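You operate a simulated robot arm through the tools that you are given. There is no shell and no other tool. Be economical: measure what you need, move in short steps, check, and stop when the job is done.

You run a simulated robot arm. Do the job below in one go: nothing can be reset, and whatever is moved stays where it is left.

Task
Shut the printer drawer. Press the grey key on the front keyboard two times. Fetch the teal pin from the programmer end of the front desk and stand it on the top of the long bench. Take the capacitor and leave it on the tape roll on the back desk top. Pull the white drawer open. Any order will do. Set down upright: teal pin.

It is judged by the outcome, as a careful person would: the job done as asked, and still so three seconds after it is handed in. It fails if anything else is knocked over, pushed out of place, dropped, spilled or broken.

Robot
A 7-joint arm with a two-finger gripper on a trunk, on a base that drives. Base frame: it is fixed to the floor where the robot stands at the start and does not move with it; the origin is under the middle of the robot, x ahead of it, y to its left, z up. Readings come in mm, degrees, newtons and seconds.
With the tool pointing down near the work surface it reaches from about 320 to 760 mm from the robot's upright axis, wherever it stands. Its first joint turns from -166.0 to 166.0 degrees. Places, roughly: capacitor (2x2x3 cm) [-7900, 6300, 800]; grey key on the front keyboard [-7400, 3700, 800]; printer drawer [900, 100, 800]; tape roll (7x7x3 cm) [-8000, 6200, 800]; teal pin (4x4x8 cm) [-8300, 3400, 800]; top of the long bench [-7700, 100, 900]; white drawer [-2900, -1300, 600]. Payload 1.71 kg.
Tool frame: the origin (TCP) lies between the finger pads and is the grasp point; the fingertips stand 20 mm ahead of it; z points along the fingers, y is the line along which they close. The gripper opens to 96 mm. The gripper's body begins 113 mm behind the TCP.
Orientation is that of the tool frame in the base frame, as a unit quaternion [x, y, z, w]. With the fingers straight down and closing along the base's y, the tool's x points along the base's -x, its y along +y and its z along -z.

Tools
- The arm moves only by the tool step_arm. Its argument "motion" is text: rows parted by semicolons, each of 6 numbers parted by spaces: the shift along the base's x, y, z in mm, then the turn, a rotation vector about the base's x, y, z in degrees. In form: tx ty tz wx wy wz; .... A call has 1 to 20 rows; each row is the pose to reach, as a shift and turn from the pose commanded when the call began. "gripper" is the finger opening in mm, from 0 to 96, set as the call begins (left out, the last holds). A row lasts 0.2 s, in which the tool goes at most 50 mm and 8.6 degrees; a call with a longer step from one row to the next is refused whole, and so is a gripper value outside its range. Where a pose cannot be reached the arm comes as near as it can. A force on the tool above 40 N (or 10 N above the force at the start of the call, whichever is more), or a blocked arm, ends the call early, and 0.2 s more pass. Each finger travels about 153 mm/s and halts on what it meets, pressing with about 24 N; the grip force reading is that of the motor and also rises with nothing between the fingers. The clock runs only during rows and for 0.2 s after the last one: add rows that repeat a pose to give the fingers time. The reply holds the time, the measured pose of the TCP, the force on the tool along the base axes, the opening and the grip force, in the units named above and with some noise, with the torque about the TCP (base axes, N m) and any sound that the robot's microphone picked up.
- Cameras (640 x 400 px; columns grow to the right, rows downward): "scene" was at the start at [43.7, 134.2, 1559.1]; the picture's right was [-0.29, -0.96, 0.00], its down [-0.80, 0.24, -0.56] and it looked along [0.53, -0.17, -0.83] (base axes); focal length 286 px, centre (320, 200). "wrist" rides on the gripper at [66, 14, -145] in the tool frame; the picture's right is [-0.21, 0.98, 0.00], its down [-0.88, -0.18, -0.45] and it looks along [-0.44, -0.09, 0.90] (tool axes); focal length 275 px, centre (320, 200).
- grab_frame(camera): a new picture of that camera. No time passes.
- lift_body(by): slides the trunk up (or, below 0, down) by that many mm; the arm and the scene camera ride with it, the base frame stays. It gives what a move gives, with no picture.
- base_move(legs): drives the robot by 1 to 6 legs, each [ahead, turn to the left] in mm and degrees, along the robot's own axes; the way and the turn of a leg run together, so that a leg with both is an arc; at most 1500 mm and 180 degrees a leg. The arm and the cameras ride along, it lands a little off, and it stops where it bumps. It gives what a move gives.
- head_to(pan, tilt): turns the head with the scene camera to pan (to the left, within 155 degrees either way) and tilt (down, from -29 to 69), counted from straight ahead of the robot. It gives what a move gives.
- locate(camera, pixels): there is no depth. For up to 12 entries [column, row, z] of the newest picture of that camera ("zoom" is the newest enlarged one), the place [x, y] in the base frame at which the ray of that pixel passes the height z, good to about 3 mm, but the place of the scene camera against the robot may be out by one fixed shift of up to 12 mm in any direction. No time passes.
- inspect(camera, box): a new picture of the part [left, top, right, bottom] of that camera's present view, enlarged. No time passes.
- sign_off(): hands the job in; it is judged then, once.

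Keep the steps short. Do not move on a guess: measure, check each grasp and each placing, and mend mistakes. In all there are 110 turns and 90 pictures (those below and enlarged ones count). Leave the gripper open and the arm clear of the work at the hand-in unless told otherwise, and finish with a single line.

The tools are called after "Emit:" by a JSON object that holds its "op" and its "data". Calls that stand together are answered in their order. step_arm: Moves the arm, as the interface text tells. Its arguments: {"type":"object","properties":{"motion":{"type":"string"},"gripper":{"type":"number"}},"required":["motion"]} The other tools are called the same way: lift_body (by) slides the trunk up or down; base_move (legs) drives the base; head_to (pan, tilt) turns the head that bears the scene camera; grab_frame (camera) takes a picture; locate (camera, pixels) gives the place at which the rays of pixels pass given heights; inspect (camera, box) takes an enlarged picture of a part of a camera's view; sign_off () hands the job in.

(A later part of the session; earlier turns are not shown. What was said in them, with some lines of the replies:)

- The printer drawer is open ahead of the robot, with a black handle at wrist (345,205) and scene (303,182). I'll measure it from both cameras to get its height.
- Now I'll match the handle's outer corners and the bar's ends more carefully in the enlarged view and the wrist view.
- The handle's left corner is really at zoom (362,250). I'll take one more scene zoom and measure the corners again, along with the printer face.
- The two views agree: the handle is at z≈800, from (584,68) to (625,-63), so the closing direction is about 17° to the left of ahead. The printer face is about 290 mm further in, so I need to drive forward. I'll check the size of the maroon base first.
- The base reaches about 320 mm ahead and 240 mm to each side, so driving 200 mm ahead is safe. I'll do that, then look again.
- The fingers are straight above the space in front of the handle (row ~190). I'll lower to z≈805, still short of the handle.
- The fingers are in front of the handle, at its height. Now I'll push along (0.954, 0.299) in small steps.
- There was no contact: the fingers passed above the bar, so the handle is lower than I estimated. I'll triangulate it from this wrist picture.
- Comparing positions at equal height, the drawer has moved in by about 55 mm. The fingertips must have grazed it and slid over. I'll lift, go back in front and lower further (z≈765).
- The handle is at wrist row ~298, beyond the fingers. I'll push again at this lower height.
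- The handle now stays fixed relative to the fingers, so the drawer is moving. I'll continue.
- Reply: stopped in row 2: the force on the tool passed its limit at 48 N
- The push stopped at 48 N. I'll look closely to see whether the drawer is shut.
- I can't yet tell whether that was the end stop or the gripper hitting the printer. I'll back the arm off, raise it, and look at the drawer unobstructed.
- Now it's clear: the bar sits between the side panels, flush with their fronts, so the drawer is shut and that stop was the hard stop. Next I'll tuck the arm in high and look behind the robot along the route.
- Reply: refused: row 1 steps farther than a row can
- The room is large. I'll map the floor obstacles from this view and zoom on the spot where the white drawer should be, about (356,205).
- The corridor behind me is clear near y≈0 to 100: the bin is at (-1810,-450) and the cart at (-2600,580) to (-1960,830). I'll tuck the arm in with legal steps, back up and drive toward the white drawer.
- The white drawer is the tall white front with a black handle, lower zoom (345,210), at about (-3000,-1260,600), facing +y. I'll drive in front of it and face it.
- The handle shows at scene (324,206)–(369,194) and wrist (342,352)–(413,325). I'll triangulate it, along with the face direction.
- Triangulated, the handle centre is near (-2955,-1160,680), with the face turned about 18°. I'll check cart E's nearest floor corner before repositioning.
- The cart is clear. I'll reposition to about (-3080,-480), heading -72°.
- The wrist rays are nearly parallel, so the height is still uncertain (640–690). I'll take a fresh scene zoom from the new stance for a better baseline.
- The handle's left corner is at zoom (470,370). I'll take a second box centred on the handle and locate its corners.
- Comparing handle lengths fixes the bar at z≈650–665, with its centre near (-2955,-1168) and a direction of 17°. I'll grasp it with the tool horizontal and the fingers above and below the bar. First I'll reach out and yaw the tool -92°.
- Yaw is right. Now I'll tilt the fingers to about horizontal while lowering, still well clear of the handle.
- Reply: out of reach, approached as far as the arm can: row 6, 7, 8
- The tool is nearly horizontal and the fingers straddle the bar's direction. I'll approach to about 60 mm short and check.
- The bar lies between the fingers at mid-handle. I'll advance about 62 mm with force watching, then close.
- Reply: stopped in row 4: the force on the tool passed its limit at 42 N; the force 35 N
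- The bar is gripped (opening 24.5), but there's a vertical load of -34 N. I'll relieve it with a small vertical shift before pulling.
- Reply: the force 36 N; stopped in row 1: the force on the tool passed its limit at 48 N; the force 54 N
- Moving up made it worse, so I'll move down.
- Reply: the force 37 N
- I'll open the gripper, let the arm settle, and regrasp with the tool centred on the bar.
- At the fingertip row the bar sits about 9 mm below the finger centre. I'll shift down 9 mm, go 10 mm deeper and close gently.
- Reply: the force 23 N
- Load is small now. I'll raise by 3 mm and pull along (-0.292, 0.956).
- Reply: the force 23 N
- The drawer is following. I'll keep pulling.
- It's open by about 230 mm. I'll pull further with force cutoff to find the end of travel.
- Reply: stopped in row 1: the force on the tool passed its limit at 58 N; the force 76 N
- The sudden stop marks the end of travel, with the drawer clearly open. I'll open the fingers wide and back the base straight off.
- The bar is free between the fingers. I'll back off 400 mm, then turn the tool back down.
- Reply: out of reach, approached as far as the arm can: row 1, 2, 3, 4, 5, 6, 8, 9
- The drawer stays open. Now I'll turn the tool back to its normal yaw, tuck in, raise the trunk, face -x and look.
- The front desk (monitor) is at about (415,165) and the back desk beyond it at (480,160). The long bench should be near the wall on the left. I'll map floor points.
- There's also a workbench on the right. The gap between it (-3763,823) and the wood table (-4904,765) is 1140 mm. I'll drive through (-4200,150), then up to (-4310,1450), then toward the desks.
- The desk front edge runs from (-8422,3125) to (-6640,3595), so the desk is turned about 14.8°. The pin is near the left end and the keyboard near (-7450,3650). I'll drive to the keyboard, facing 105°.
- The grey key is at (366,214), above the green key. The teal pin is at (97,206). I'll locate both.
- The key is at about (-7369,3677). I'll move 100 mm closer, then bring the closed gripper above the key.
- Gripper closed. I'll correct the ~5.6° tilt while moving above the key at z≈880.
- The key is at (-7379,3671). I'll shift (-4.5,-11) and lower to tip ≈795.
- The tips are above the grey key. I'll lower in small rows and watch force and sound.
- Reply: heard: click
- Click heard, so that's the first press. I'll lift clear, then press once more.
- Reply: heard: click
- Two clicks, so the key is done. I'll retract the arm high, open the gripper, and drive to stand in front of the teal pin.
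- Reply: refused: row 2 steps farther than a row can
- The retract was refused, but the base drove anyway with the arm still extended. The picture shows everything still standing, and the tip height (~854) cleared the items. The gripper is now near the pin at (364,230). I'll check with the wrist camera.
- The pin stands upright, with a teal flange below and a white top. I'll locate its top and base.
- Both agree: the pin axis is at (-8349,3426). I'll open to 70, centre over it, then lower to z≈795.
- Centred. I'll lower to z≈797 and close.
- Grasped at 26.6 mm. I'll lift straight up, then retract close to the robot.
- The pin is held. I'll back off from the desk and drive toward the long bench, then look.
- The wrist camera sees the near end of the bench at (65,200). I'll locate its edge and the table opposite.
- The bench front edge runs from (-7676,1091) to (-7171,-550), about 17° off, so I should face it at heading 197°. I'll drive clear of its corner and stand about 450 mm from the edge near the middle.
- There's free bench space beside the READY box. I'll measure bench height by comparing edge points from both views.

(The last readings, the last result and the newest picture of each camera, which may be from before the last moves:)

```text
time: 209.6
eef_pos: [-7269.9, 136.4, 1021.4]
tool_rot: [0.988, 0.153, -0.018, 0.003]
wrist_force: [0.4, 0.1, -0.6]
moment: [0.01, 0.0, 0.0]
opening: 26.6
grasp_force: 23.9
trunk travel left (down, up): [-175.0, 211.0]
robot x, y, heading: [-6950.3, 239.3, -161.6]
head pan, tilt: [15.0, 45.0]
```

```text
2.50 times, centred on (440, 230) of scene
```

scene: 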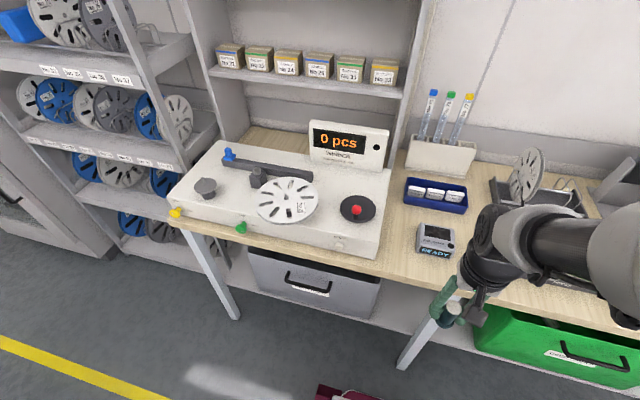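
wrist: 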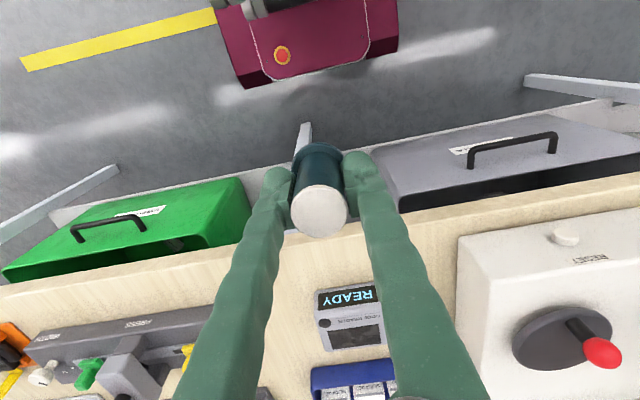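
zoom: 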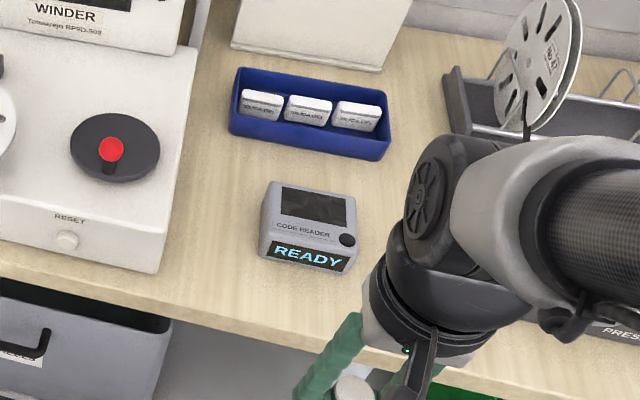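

The gap between the winder's right side and the READY box looks free. I'll measure its borders.

Emit:
{"op": "locate", "data": {"camera": "zoom", "pixels": [[262, 257, 880], [155, 272, 880], [182, 160, 880], [215, 265, 880], [345, 275, 880], [270, 190, 930]]}}

Emit:
{"op": "locate", "data": {"camera": "wrist", "pixels": [[316, 293, 880], [378, 285, 880], [388, 345, 930], [330, 352, 930]]}}

```text
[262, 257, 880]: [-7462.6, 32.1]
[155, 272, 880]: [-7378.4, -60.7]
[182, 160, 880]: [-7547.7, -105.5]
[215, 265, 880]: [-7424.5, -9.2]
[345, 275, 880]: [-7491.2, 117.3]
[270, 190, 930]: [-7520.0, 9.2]
```

```text
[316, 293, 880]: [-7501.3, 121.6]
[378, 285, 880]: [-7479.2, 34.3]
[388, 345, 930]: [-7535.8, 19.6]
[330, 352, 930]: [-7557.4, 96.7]
```

The gap is about 108 mm wide, with a clear strip in front of the READY box. I'll place the pin at about (-7438, 3). I'll move above it first and straighten the tool.

Emit:
{"op": "step_arm", "data": {"motion": "-34 -27 0 0.3 -1 0; -68 -54 0 0.66 -2 0; -101 -80 0 0.66 -2 0; -135 -107 0 0.66 -2 0; -168 -133 0 0.66 -2 0; -168 -133 -30 0.66 -2 0; -168 -133 -30 0.66 -2 0"}}

Emit:
{"op": "grab_frame", "data": {"camera": "wrist"}}

```text
time: 211.2
eef_pos: [-7437.2, 3.4, 991.0]
tool_rot: [0.988, 0.152, 0.001, -0.001]
wrist_force: [-0.1, 0.0, -1.6]
moment: [-0.02, 0.03, -0.02]
opening: 26.6
grasp_force: 24.2
trunk travel left (down, up): [-175.0, 211.0]
robot x, y, heading: [-6950.5, 238.9, -161.5]
head pan, tilt: [15.0, 45.0]
```

```text
23 pictures are left
```

wrist: 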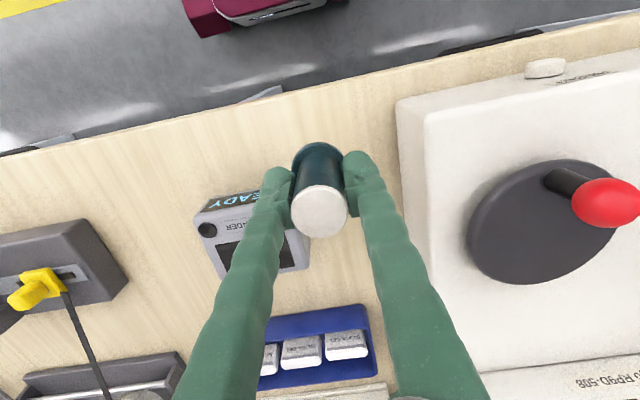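

The spot below is clear wood between the winder and READY. I'll lower to near contact.

Emit:
{"op": "step_arm", "data": {"motion": "0 0 -20 0 0 0; 0 0 -40 0 0 0; 0 0 -50 0 0 0; 0 0 -50 0 0 0"}}

Emit:
{"op": "step_arm", "data": {"motion": "0 0 -2 0 0 0; 0 0 -4 0 0 0; 0 0 -6 0 0 0; 0 0 -8 0 0 0"}}

```text
time: 212.2
eef_pos: [-7437.3, 3.6, 941.7]
tool_rot: [0.988, 0.153, 0.002, 0.0]
wrist_force: [-0.6, -0.6, -2.2]
moment: [0.0, 0.0, 0.0]
opening: 26.6
grasp_force: 23.7
trunk travel left (down, up): [-175.0, 211.0]
robot x, y, heading: [-6954.8, 241.8, -161.3]
head pan, tilt: [15.0, 45.0]
```

```text
time: 213.2
eef_pos: [-7438.3, 4.2, 934.9]
tool_rot: [0.988, 0.153, 0.001, 0.0]
wrist_force: [-0.3, -0.1, -1.2]
moment: [-0.04, 0.05, 0.0]
opening: 26.3
grasp_force: 23.6
trunk travel left (down, up): [-175.0, 211.0]
robot x, y, heading: [-6950.8, 237.6, -161.6]
head pan, tilt: [15.0, 45.0]
```

Emit:
{"op": "step_arm", "data": {"motion": "0 0 -2 0 0 0; 0 0 -4 0 0 0; 0 0 -6 0 0 0; 0 0 -6 0 0 0"}}

```text
time: 214.2
eef_pos: [-7437.2, 4.8, 927.8]
tool_rot: [0.988, 0.153, 0.002, 0.0]
wrist_force: [-0.1, -0.3, -0.4]
moment: [0.0, 0.01, 0.0]
opening: 26.9
grasp_force: 23.9
trunk travel left (down, up): [-175.0, 211.0]
robot x, y, heading: [-6956.2, 236.4, -161.3]
head pan, tilt: [15.0, 45.0]
```

Emit:
{"op": "step_arm", "data": {"motion": "0 0 -2 0 0 0; 0 0 -4 0 0 0; 0 0 -4 0 0 0"}}

Emit:
{"op": "inspect", "data": {"camera": "scene", "box": [340, 180, 500, 300]}}

```text
time: 215.0
eef_pos: [-7437.9, 3.9, 924.0]
tool_rot: [0.988, 0.153, 0.002, -0.001]
wrist_force: [-0.3, -1.0, -0.8]
moment: [-0.04, -0.01, 0.04]
opening: 26.7
grasp_force: 23.5
trunk travel left (down, up): [-175.0, 211.0]
robot x, y, heading: [-6952.2, 238.9, -161.7]
head pan, tilt: [15.0, 45.0]
```

```text
3.33 times, centred on (420, 240) of scene
```

zoom: 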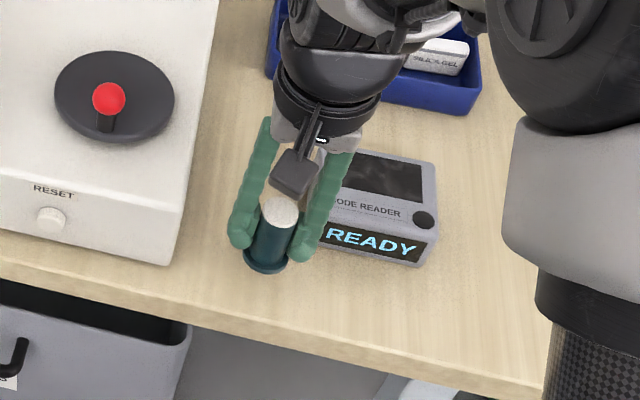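

No contact yet. I'll lower further in 2 mm rows.

Emit:
{"op": "step_arm", "data": {"motion": "0 0 -2 0 0 0; 0 0 -4 0 0 0; 0 0 -6 0 0 0; 0 0 -6 0 0 0"}}

Emit:
{"op": "step_arm", "data": {"motion": "0 0 -2 0 0 0; 0 0 -4 0 0 0; 0 0 -4 0 0 0"}}

```text
time: 216.0
eef_pos: [-7437.3, 4.4, 918.7]
tool_rot: [0.988, 0.153, 0.001, 0.0]
wrist_force: [0.0, 0.4, -1.0]
moment: [0.01, 0.01, -0.01]
opening: 26.9
grasp_force: 24.1
trunk travel left (down, up): [-175.0, 211.0]
robot x, y, heading: [-6956.0, 237.7, -161.5]
head pan, tilt: [15.0, 45.0]
```

```text
time: 216.8
eef_pos: [-7437.3, 4.2, 914.0]
tool_rot: [0.988, 0.154, 0.001, 0.0]
wrist_force: [-0.8, 1.0, -1.4]
moment: [-0.02, 0.01, 0.01]
opening: 26.7
grasp_force: 24.0
trunk travel left (down, up): [-175.0, 211.0]
robot x, y, heading: [-6956.1, 239.2, -161.4]
head pan, tilt: [15.0, 45.0]
```

Emit:
{"op": "step_arm", "data": {"motion": "0 0 -3 0 0 0; 0 0 -6 0 0 0; 0 0 -9 0 0 0; 0 0 -9 0 0 0"}}

Emit:
{"op": "inspect", "data": {"camera": "scene", "box": [350, 190, 470, 280]}}

```text
time: 217.8
eef_pos: [-7438.1, 4.2, 906.2]
tool_rot: [0.988, 0.153, 0.0, 0.0]
wrist_force: [0.0, -0.5, 21.2]
moment: [0.01, -0.01, 0.01]
opening: 26.6
grasp_force: 23.9
trunk travel left (down, up): [-175.0, 211.0]
robot x, y, heading: [-6951.9, 240.6, -161.6]
head pan, tilt: [15.0, 45.0]
```

```text
4.44 times, centred on (410, 235) of scene
```

zoom: 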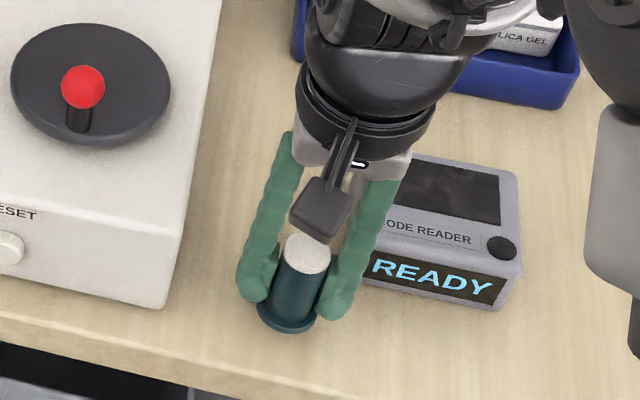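

Contact at 21 N, with the pin upright on the bench. I'll ease the load and release with a small opening.

Emit:
{"op": "step_arm", "data": {"motion": "0 0 2 0 0 0; 0 0 2 0 0 0"}}

Emit:
{"op": "step_arm", "data": {"motion": "0 0 0 0 0 0; 0 0 0 0 0 0", "gripper": 48}}

Emit:
{"op": "grab_frame", "data": {"camera": "wrist"}}

```text
time: 218.4
eef_pos: [-7436.5, 4.1, 906.6]
tool_rot: [0.988, 0.152, 0.003, -0.001]
wrist_force: [-2.3, -1.7, 5.8]
moment: [-0.09, 0.12, 0.0]
opening: 26.6
grasp_force: 23.7
trunk travel left (down, up): [-175.0, 211.0]
robot x, y, heading: [-6954.6, 241.3, -161.3]
head pan, tilt: [15.0, 45.0]
```

```text
time: 219.0
eef_pos: [-7438.4, 4.6, 906.2]
tool_rot: [0.988, 0.153, 0.001, -0.001]
wrist_force: [-0.3, -0.2, -0.3]
moment: [-0.03, 0.0, -0.01]
opening: 48.2
grasp_force: 0.1
trunk travel left (down, up): [-175.0, 211.0]
robot x, y, heading: [-6955.2, 236.5, -161.5]
head pan, tilt: [15.0, 45.0]
```

```text
20 pictures are left
```

wrist: 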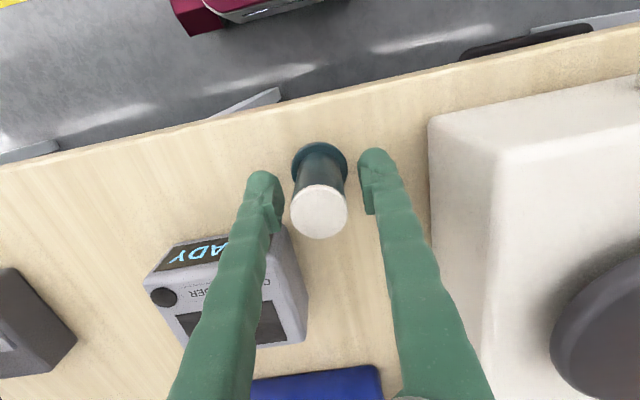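

The pin stands free. I'll lift straight up and retract.

Emit:
{"op": "step_arm", "data": {"motion": "0 0 35 0 0 0; 0 0 70 0 0 0; 0 0 105 0 0 0; 36 17 115 0 0 0; 72 35 115 0 0 0; 108 52 115 0 0 0; 144 70 115 0 0 0; 175 85 115 0 0 0; 175 85 115 0 0 0"}}

Emit:
{"op": "inspect", "data": {"camera": "scene", "box": [340, 150, 500, 310]}}

```text
time: 221.0
eef_pos: [-7261.3, 88.5, 1021.5]
tool_rot: [0.988, 0.153, 0.002, 0.0]
wrist_force: [-0.1, -0.1, -0.5]
moment: [0.01, 0.0, 0.03]
opening: 47.8
grasp_force: 0.1
trunk travel left (down, up): [-175.0, 211.0]
robot x, y, heading: [-6952.1, 241.0, -161.5]
head pan, tilt: [15.0, 45.0]
```

```text
2.50 times, centred on (420, 230) of scene
```

zoom: 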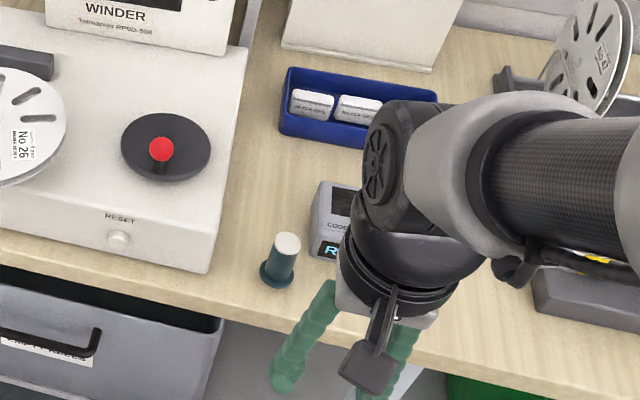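

The pin stands upright on the bench with everything around it undisturbed. Next is the back desk. I'll drive around the right side of the front desk and look ahead.

Emit:
{"op": "base_move", "data": {"legs": [[0, -118.5], [1280, 0], [0, -17], [1450, 0], [0, 45]]}}

Emit:
{"op": "head_to", "data": {"pan": 10, "tilt": 22}}

Emit:
{"op": "grab_frame", "data": {"camera": "scene"}}

```text
time: 244.4
eef_pos: [-6367.2, 3122.0, 1021.5]
tool_rot: [0.816, -0.578, 0.001, 0.0]
wrist_force: [0.1, 0.2, 0.9]
moment: [0.03, 0.03, 0.0]
opening: 48.0
grasp_force: 0.2
trunk travel left (down, up): [-175.0, 211.0]
robot x, y, heading: [-6207.8, 2814.6, 110.2]
head pan, tilt: [15.0, 45.0]
```

```text
time: 245.3
eef_pos: [-6361.3, 3109.2, 1025.8]
tool_rot: [0.816, -0.578, -0.005, -0.003]
wrist_force: [0.2, 0.9, 0.1]
moment: [-0.07, -0.05, 0.01]
opening: 47.5
grasp_force: 0.0
trunk travel left (down, up): [-175.0, 211.0]
robot x, y, heading: [-6203.6, 2815.9, 110.3]
head pan, tilt: [10.0, 22.0]
```

```text
18 pictures are left
```

scene: 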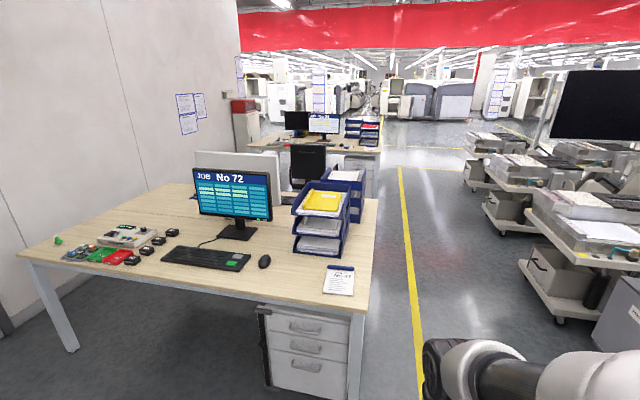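

Emit:
{"op": "locate", "data": {"camera": "scene", "pixels": [[365, 315, 750], [379, 200, 750], [380, 151, 750], [248, 143, 750], [373, 198, 0], [400, 170, 0], [418, 370, 0], [478, 190, 0], [500, 235, 0], [562, 322, 0]]}}

Emit:
{"op": "inspect", "data": {"camera": "scene", "box": [230, 100, 410, 212]}}

```text
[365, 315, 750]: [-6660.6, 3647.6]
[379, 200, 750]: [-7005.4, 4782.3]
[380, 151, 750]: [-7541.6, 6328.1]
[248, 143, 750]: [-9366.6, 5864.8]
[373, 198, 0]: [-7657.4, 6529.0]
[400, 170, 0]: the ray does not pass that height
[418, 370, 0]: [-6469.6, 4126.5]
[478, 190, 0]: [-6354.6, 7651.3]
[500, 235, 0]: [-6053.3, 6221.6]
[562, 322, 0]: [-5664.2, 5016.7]
```

```text
3.56 times, centred on (320, 156) of scene
```

zoom: 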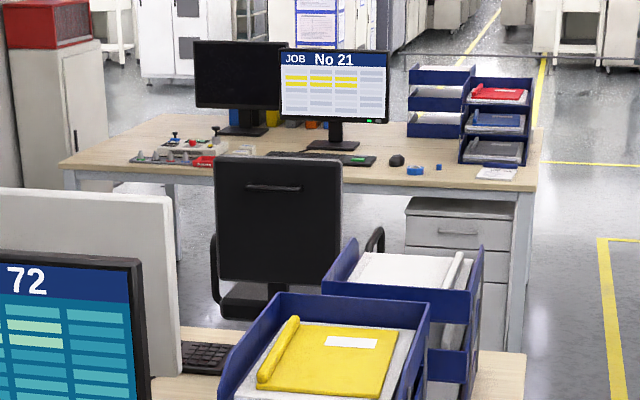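

The blue tape roll is at zoom (415,170) and the small blue capacitor at (438,167), near the front edge of the back desk. I'll drive along the desk's right side into the space before the back desk, staying clear of the chair.

Emit:
{"op": "base_move", "data": {"legs": [[0, -13.7], [1500, 0], [196, 0], [0, 27], [1080, 0]]}}

Emit:
{"op": "head_to", "data": {"pan": 20, "tilt": 38}}

Emit:
{"op": "grab_frame", "data": {"camera": "scene"}}

```text
time: 262.3
eef_pos: [-7206.1, 5602.7, 1025.6]
tool_rot: [0.883, -0.469, -0.005, -0.003]
wrist_force: [-0.1, -0.1, 0.5]
moment: [0.01, 0.02, 0.0]
opening: 48.0
grasp_force: 0.0
trunk travel left (down, up): [-175.0, 211.0]
robot x, y, heading: [-6984.2, 5362.1, 125.1]
head pan, tilt: [10.0, 22.0]
```

```text
time: 263.1
eef_pos: [-7196.9, 5589.1, 1032.3]
tool_rot: [0.883, -0.469, -0.014, -0.007]
wrist_force: [1.4, -0.9, -0.5]
moment: [0.06, 0.06, 0.02]
opening: 48.1
grasp_force: 0.1
trunk travel left (down, up): [-175.0, 211.0]
robot x, y, heading: [-6980.0, 5363.8, 125.1]
head pan, tilt: [20.0, 38.0]
```

```text
16 pictures are left
```

scene: 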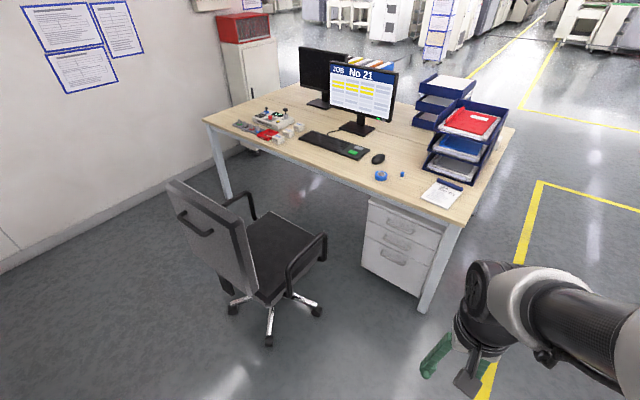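

Emit:
{"op": "locate", "data": {"camera": "scene", "pixels": [[381, 176, 760], [403, 174, 760], [452, 218, 750], [205, 120, 750], [380, 195, 750], [317, 312, 0], [270, 342, 0], [327, 250, 650], [424, 308, 0], [320, 245, 600]]}}

Emit:
{"op": "inspect", "data": {"camera": "scene", "box": [340, 130, 480, 220]}}

```text
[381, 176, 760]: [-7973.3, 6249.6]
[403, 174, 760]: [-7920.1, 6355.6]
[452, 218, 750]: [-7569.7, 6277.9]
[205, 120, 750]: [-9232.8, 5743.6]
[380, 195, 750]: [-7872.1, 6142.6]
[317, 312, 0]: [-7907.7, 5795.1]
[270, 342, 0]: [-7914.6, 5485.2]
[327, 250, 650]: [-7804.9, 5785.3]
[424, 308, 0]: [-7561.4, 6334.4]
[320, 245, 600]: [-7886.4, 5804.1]
```

```text
4.44 times, centred on (410, 175) of scene
```

zoom: 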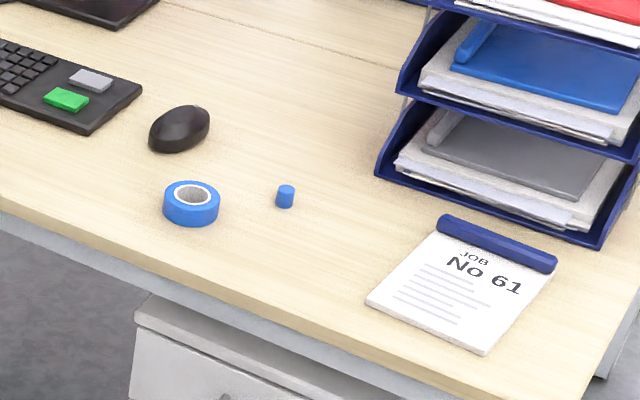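

The chair's casters and armrest reach x≈-7805. I'll approach along the desk normal, keeping right of the chair, and stop near (-7500,5860) at heading 107°.

Emit:
{"op": "base_move", "data": {"legs": [[0, 34], [445, 0], [0, -52], [345, 0]]}}

Emit:
{"op": "head_to", "data": {"pan": 30, "tilt": 50}}

Emit:
{"op": "grab_frame", "data": {"camera": "scene"}}

```text
time: 272.6
eef_pos: [-7615.5, 6146.9, 1029.9]
tool_rot: [0.791, -0.612, -0.01, -0.008]
wrist_force: [0.7, 0.3, 0.1]
moment: [-0.07, -0.02, 0.01]
opening: 48.0
grasp_force: 0.0
trunk travel left (down, up): [-175.0, 211.0]
robot x, y, heading: [-7489.6, 5856.9, 105.6]
head pan, tilt: [20.0, 38.0]
```

```text
time: 273.4
eef_pos: [-7612.6, 6137.4, 1032.5]
tool_rot: [0.79, -0.613, -0.015, -0.01]
wrist_force: [0.1, 1.0, 0.0]
moment: [-0.11, -0.02, -0.01]
opening: 48.2
grasp_force: 0.0
trunk travel left (down, up): [-175.0, 211.0]
robot x, y, heading: [-7489.0, 5860.7, 105.7]
head pan, tilt: [30.0, 50.0]
```

```text
14 pictures are left
```

scene: 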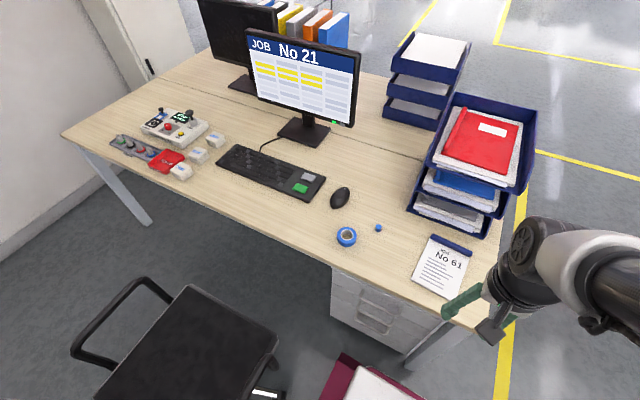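

Emit:
{"op": "locate", "data": {"camera": "scene", "pixels": [[378, 225, 775], [346, 235, 770], [346, 232, 775], [410, 207, 760], [436, 232, 760]]}}

```text
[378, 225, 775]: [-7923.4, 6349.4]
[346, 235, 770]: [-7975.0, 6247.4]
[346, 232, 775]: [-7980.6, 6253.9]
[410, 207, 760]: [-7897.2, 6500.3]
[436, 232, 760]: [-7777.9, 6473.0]
```

I'll move above the two objects at z≈900, straighten the tool, and look with the wrist camera.

Emit:
{"op": "step_arm", "data": {"motion": "-36 19 0 -1 -0.3 0; -73 38 0 -1.95 -0.66 0; -109 58 -10 -1.95 -0.66 0; -145 77 -30 -1.95 -0.66 0; -182 96 -50 -1.95 -0.66 0; -218 115 -70 -1.95 -0.66 0; -254 135 -90 -1.95 -0.66 0; -290 154 -110 -1.95 -0.66 0; -327 173 -130 -1.95 -0.66 0; -327 173 -130 -1.95 -0.66 0", "gripper": 50}}

Emit:
{"op": "grab_frame", "data": {"camera": "wrist"}}

```text
time: 275.6
eef_pos: [-7936.7, 6303.7, 901.4]
tool_rot: [0.791, -0.612, -0.002, -0.003]
wrist_force: [0.1, 0.0, 1.1]
moment: [0.0, 0.0, 0.02]
opening: 49.8
grasp_force: 0.1
trunk travel left (down, up): [-175.0, 211.0]
robot x, y, heading: [-7486.5, 5857.8, 105.4]
head pan, tilt: [30.0, 50.0]
```

```text
13 pictures are left
```

wrist: 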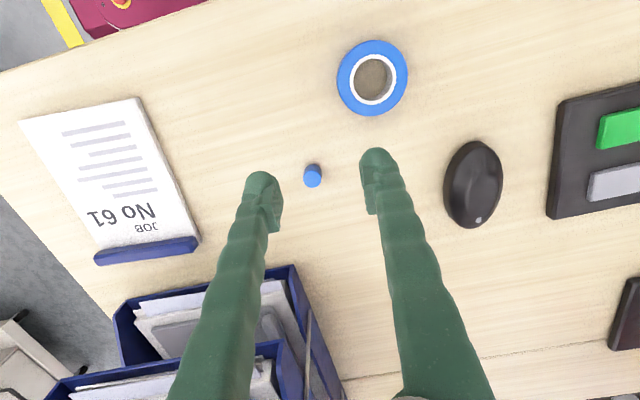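

Emit:
{"op": "locate", "data": {"camera": "wrist", "pixels": [[313, 181, 778], [313, 169, 748], [374, 75, 778], [337, 77, 778], [408, 73, 778], [372, 40, 778], [376, 112, 778], [353, 78, 778], [394, 76, 778]]}}

Emit:
{"op": "inspect", "data": {"camera": "wrist", "box": [280, 30, 440, 210]}}

```text
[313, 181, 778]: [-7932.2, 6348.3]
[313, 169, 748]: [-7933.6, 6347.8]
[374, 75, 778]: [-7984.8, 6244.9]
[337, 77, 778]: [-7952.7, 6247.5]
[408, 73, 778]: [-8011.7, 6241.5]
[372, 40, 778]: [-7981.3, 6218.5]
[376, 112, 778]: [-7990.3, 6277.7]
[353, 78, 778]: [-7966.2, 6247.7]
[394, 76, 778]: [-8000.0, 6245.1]
```

```text
2.22 times, centred on (360, 120) of wrist
```

zoom: 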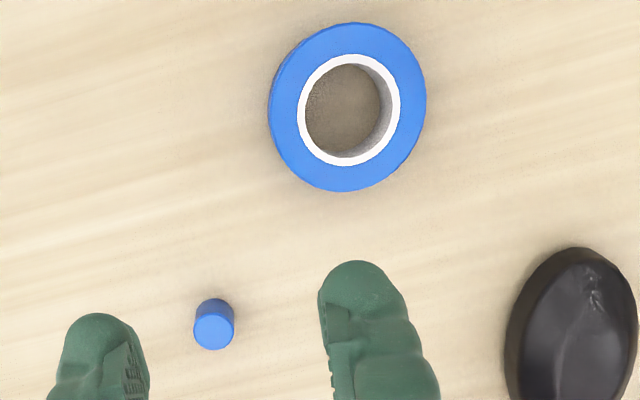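

The capacitor is at (-7932.5,6348) and the tape roll centre at (-7984,6247). Its hole is ~38 mm across, so the ring is ~16 mm wide. I'll lower over the capacitor in stages.

Emit:
{"op": "step_arm", "data": {"motion": "2 22 -20 0 0 0; 4 44 -45 0 0 0; 4 44 -80 0 0 0; 4 44 -110 0 0 0; 4 44 -110 0 0 0"}}

Emit:
{"op": "grab_frame", "data": {"camera": "wrist"}}

```text
time: 276.8
eef_pos: [-7932.3, 6347.4, 793.3]
tool_rot: [0.79, -0.613, -0.003, -0.002]
wrist_force: [-0.2, -0.8, 1.0]
moment: [0.01, -0.01, -0.02]
opening: 50.0
grasp_force: 0.1
trunk travel left (down, up): [-175.0, 211.0]
robot x, y, heading: [-7486.9, 5860.3, 105.5]
head pan, tilt: [30.0, 50.0]
```

```text
11 pictures are left
```

wrist: 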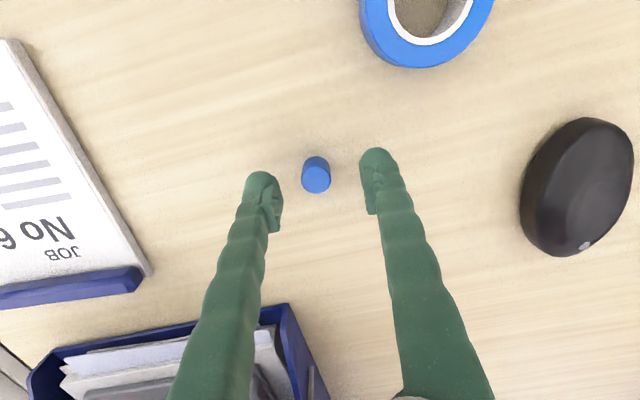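

Centred between the fingers. I'll lower 18 mm and close.

Emit:
{"op": "step_arm", "data": {"motion": "0 0 -6 0 0 0; 0 0 -12 0 0 0; 0 0 -18 0 0 0; 0 0 -18 0 0 0"}}

Emit:
{"op": "step_arm", "data": {"motion": "0 0 0 0 0 0; 0 0 0 0 0 0; 0 0 0 0 0 0; 0 0 0 0 0 0", "gripper": 5}}

Emit:
{"op": "step_arm", "data": {"motion": "0 0 20 0 0 0; 0 0 50 0 0 0; 0 0 80 0 0 0; 0 0 80 0 0 0"}}

Emit:
{"op": "grab_frame", "data": {"camera": "wrist"}}

```text
time: 277.8
eef_pos: [-7933.8, 6348.0, 776.6]
tool_rot: [0.79, -0.613, -0.003, -0.002]
wrist_force: [0.2, 1.5, 0.0]
moment: [0.02, 0.0, 0.0]
opening: 50.0
grasp_force: 0.1
trunk travel left (down, up): [-175.0, 211.0]
robot x, y, heading: [-7487.1, 5858.2, 105.3]
head pan, tilt: [30.0, 50.0]
```

```text
time: 278.8
eef_pos: [-7934.3, 6347.7, 777.3]
tool_rot: [0.791, -0.612, -0.001, -0.003]
wrist_force: [0.0, 0.7, -0.3]
moment: [-0.01, -0.04, 0.04]
opening: 15.8
grasp_force: 23.9
trunk travel left (down, up): [-175.0, 211.0]
robot x, y, heading: [-7487.0, 5856.8, 105.7]
head pan, tilt: [30.0, 50.0]
```

```text
time: 279.8
eef_pos: [-7934.3, 6347.8, 857.0]
tool_rot: [0.79, -0.613, -0.001, -0.002]
wrist_force: [-0.1, 0.2, 0.1]
moment: [0.0, 0.01, 0.0]
opening: 15.9
grasp_force: 24.2
trunk travel left (down, up): [-175.0, 211.0]
robot x, y, heading: [-7489.6, 5859.1, 105.6]
head pan, tilt: [30.0, 50.0]
```

```text
10 pictures are left
```

wrist: 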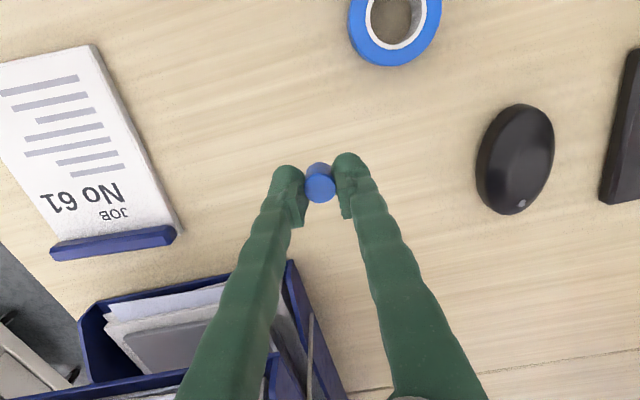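

The capacitor is held (15.8 mm). I'll move over the near side of the tape's ring, at radius 27.

Emit:
{"op": "step_arm", "data": {"motion": "-13 -26 0 0 0 0; -26 -52 0 0 0 0; -38 -77 0 0 0 0; -38 -77 -15 0 0 0; -38 -77 -15 0 0 0"}}

Emit:
{"op": "inspect", "data": {"camera": "wrist", "box": [220, 60, 420, 260]}}

```text
time: 281.0
eef_pos: [-7970.8, 6270.7, 842.0]
tool_rot: [0.791, -0.612, -0.001, -0.003]
wrist_force: [-0.9, 0.4, -0.8]
moment: [-0.02, -0.02, 0.01]
opening: 15.9
grasp_force: 23.9
trunk travel left (down, up): [-175.0, 211.0]
robot x, y, heading: [-7494.2, 5857.3, 105.9]
head pan, tilt: [30.0, 50.0]
```

```text
2.00 times, centred on (320, 160) of wrist
```

zoom: 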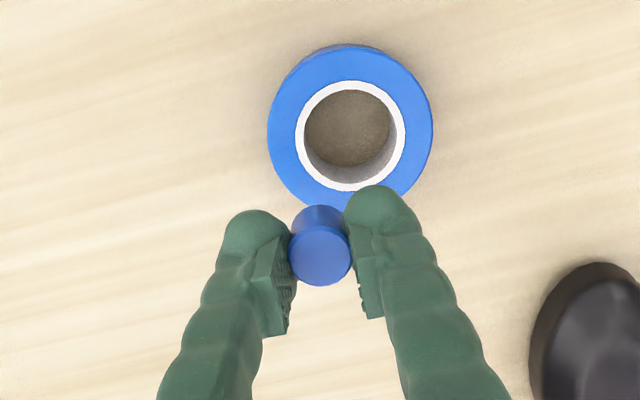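

Emit:
{"op": "locate", "data": {"camera": "zoom", "pixels": [[350, 134, 778], [268, 130, 778], [433, 130, 778], [350, 190, 778], [350, 80, 778]]}}

```text
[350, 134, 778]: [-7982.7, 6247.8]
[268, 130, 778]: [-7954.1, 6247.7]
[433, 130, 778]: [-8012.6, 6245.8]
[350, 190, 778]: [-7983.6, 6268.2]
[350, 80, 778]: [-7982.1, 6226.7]
```

The tape centre is confirmed at (-7983,6247.5). I'll fine-shift by (-1,-1.5) and lower until contact.

Emit:
{"op": "step_arm", "data": {"motion": "-1 -1.5 -10 0 0 0; -1 -1.5 -20 0 0 0; -1 -1.5 -28 0 0 0; -1 -1.5 -28 0 0 0"}}

Emit:
{"op": "step_arm", "data": {"motion": "0 0 -2 0 0 0; 0 0 -4 0 0 0; 0 0 -6 0 0 0; 0 0 -6 0 0 0"}}

```text
time: 282.0
eef_pos: [-7973.2, 6270.7, 812.7]
tool_rot: [0.791, -0.612, -0.002, -0.003]
wrist_force: [-0.4, 0.1, 0.5]
moment: [-0.01, 0.01, -0.02]
opening: 15.4
grasp_force: 23.5
trunk travel left (down, up): [-175.0, 211.0]
robot x, y, heading: [-7489.1, 5858.7, 105.2]
head pan, tilt: [30.0, 50.0]
```

```text
time: 283.0
eef_pos: [-7972.6, 6269.3, 807.3]
tool_rot: [0.791, -0.612, -0.003, -0.003]
wrist_force: [0.1, 0.3, -0.3]
moment: [0.0, 0.0, -0.03]
opening: 15.5
grasp_force: 24.2
trunk travel left (down, up): [-175.0, 211.0]
robot x, y, heading: [-7488.4, 5861.3, 105.5]
head pan, tilt: [30.0, 50.0]
```

Emit:
{"op": "step_arm", "data": {"motion": "0 0 -1 0 0 0; 0 0 -2 0 0 0; 0 0 -3 0 0 0; 0 0 -4 0 0 0; 0 0 -4 0 0 0"}}

```text
time: 284.2
eef_pos: [-7973.5, 6269.0, 803.0]
tool_rot: [0.791, -0.612, -0.001, -0.003]
wrist_force: [0.1, 0.4, -0.1]
moment: [0.03, 0.0, 0.0]
opening: 15.7
grasp_force: 23.6
trunk travel left (down, up): [-175.0, 211.0]
robot x, y, heading: [-7490.7, 5858.2, 105.6]
head pan, tilt: [30.0, 50.0]
```

Emit:
{"op": "step_arm", "data": {"motion": "0 0 -1 0 0 0; 0 0 -2 0 0 0; 0 0 -3 0 0 0; 0 0 -4 0 0 0; 0 0 -4 0 0 0"}}

Emit:
{"op": "inspect", "data": {"camera": "wrist", "box": [240, 90, 400, 250]}}

```text
time: 285.4
eef_pos: [-7973.0, 6269.0, 799.7]
tool_rot: [0.791, -0.612, -0.002, -0.003]
wrist_force: [-0.6, -0.4, 5.0]
moment: [-0.03, -0.03, -0.02]
opening: 15.5
grasp_force: 23.9
trunk travel left (down, up): [-175.0, 211.0]
robot x, y, heading: [-7488.4, 5859.5, 105.6]
head pan, tilt: [30.0, 50.0]
```

```text
2.50 times, centred on (320, 170) of wrist
```

zoom: 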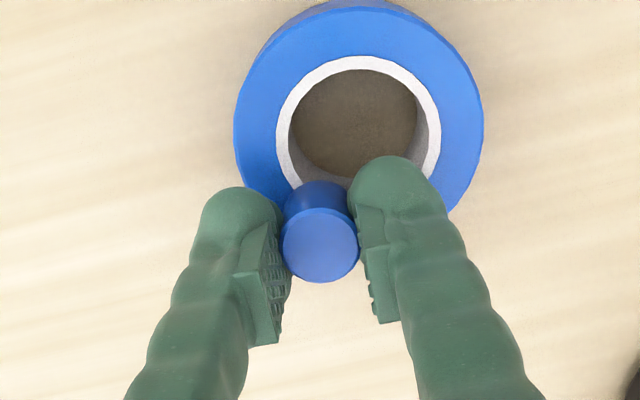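

Contact at 5 N: the capacitor's base sits on the ring between hole and rim, and the fingertips are above the roll. I'll release gently.

Emit:
{"op": "step_arm", "data": {"motion": "0 0 0 0 0 0; 0 0 0 0 0 0", "gripper": 30}}

Emit:
{"op": "inspect", "data": {"camera": "wrist", "box": [240, 90, 400, 250]}}

```text
time: 286.0
eef_pos: [-7973.4, 6269.8, 798.6]
tool_rot: [0.791, -0.612, -0.002, -0.003]
wrist_force: [-0.1, 0.0, 0.0]
moment: [0.01, 0.01, 0.01]
opening: 30.1
grasp_force: 0.1
trunk travel left (down, up): [-175.0, 211.0]
robot x, y, heading: [-7488.9, 5861.5, 105.4]
head pan, tilt: [30.0, 50.0]
```

```text
2.50 times, centred on (320, 170) of wrist
```

zoom: 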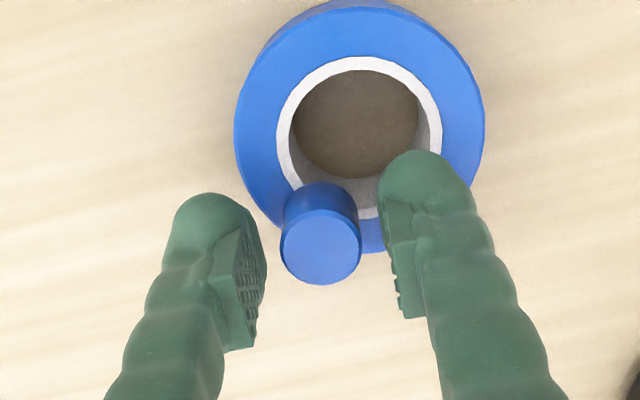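

It stands on its own on the ring. I'll open to 50 and lift straight up, then check.

Emit:
{"op": "step_arm", "data": {"motion": "0 0 0 0 0 0; 0 0 10 0 0 0; 0 0 30 0 0 0; 0 0 60 0 0 0; 0 0 100 0 0 0; 0 0 100 0 0 0", "gripper": 50}}

Emit:
{"op": "inspect", "data": {"camera": "wrist", "box": [220, 60, 420, 260]}}

```text
time: 287.4
eef_pos: [-7975.2, 6270.8, 899.8]
tool_rot: [0.79, -0.612, -0.001, -0.002]
wrist_force: [0.7, -0.6, -0.1]
moment: [0.03, 0.0, 0.0]
opening: 50.0
grasp_force: 0.1
trunk travel left (down, up): [-175.0, 211.0]
robot x, y, heading: [-7489.5, 5857.3, 105.1]
head pan, tilt: [30.0, 50.0]
```

```text
2.00 times, centred on (320, 160) of wrist
```

zoom: 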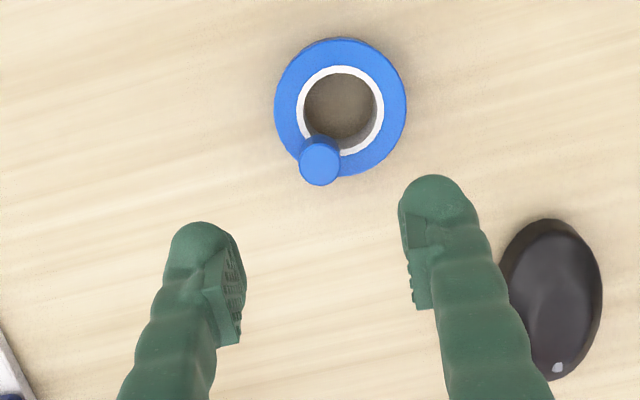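

The capacitor stands stably on the tape roll. I'll raise and retract the arm clear of the desk, then take one last look.

Emit:
{"op": "step_arm", "data": {"motion": "0 0 40 0 0 0; 0 0 80 0 0 0; 0 0 120 0 0 0; 40 -15 130 0 0 0; 80 -30 130 0 0 0; 120 -44 130 0 0 0; 160 -59 130 0 0 0; 200 -74 130 0 0 0; 240 -89 130 0 0 0; 280 -104 130 0 0 0; 320 -118 130 0 0 0; 355 -131 130 0 0 0", "gripper": 80}}

Emit:
{"op": "inspect", "data": {"camera": "scene", "box": [280, 170, 480, 310]}}

```text
time: 290.0
eef_pos: [-7618.7, 6137.9, 1030.6]
tool_rot: [0.791, -0.612, -0.003, -0.003]
wrist_force: [-0.1, -0.1, -0.3]
moment: [0.03, 0.01, -0.01]
opening: 79.7
grasp_force: 0.1
trunk travel left (down, up): [-175.0, 211.0]
robot x, y, heading: [-7489.6, 5857.7, 105.4]
head pan, tilt: [30.0, 50.0]
```

```text
2.86 times, centred on (380, 240) of scene
```

zoom: 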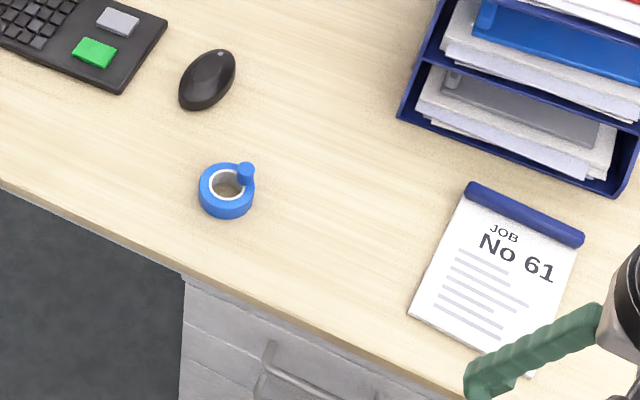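

All five parts are finished: the printer drawer is shut, the white drawer is open, and the grey key has two clicks. The pin stands upright on the bench, and the capacitor is on the tape roll. The gripper is open and the arm is clear, so I'm handing in.

Emit:
{"op": "sign_off", "data": {}}

```text
The job is handed in.
```

All five parts of the job were done as asked and handed in, with nothing seen knocked over or out of place along the way.
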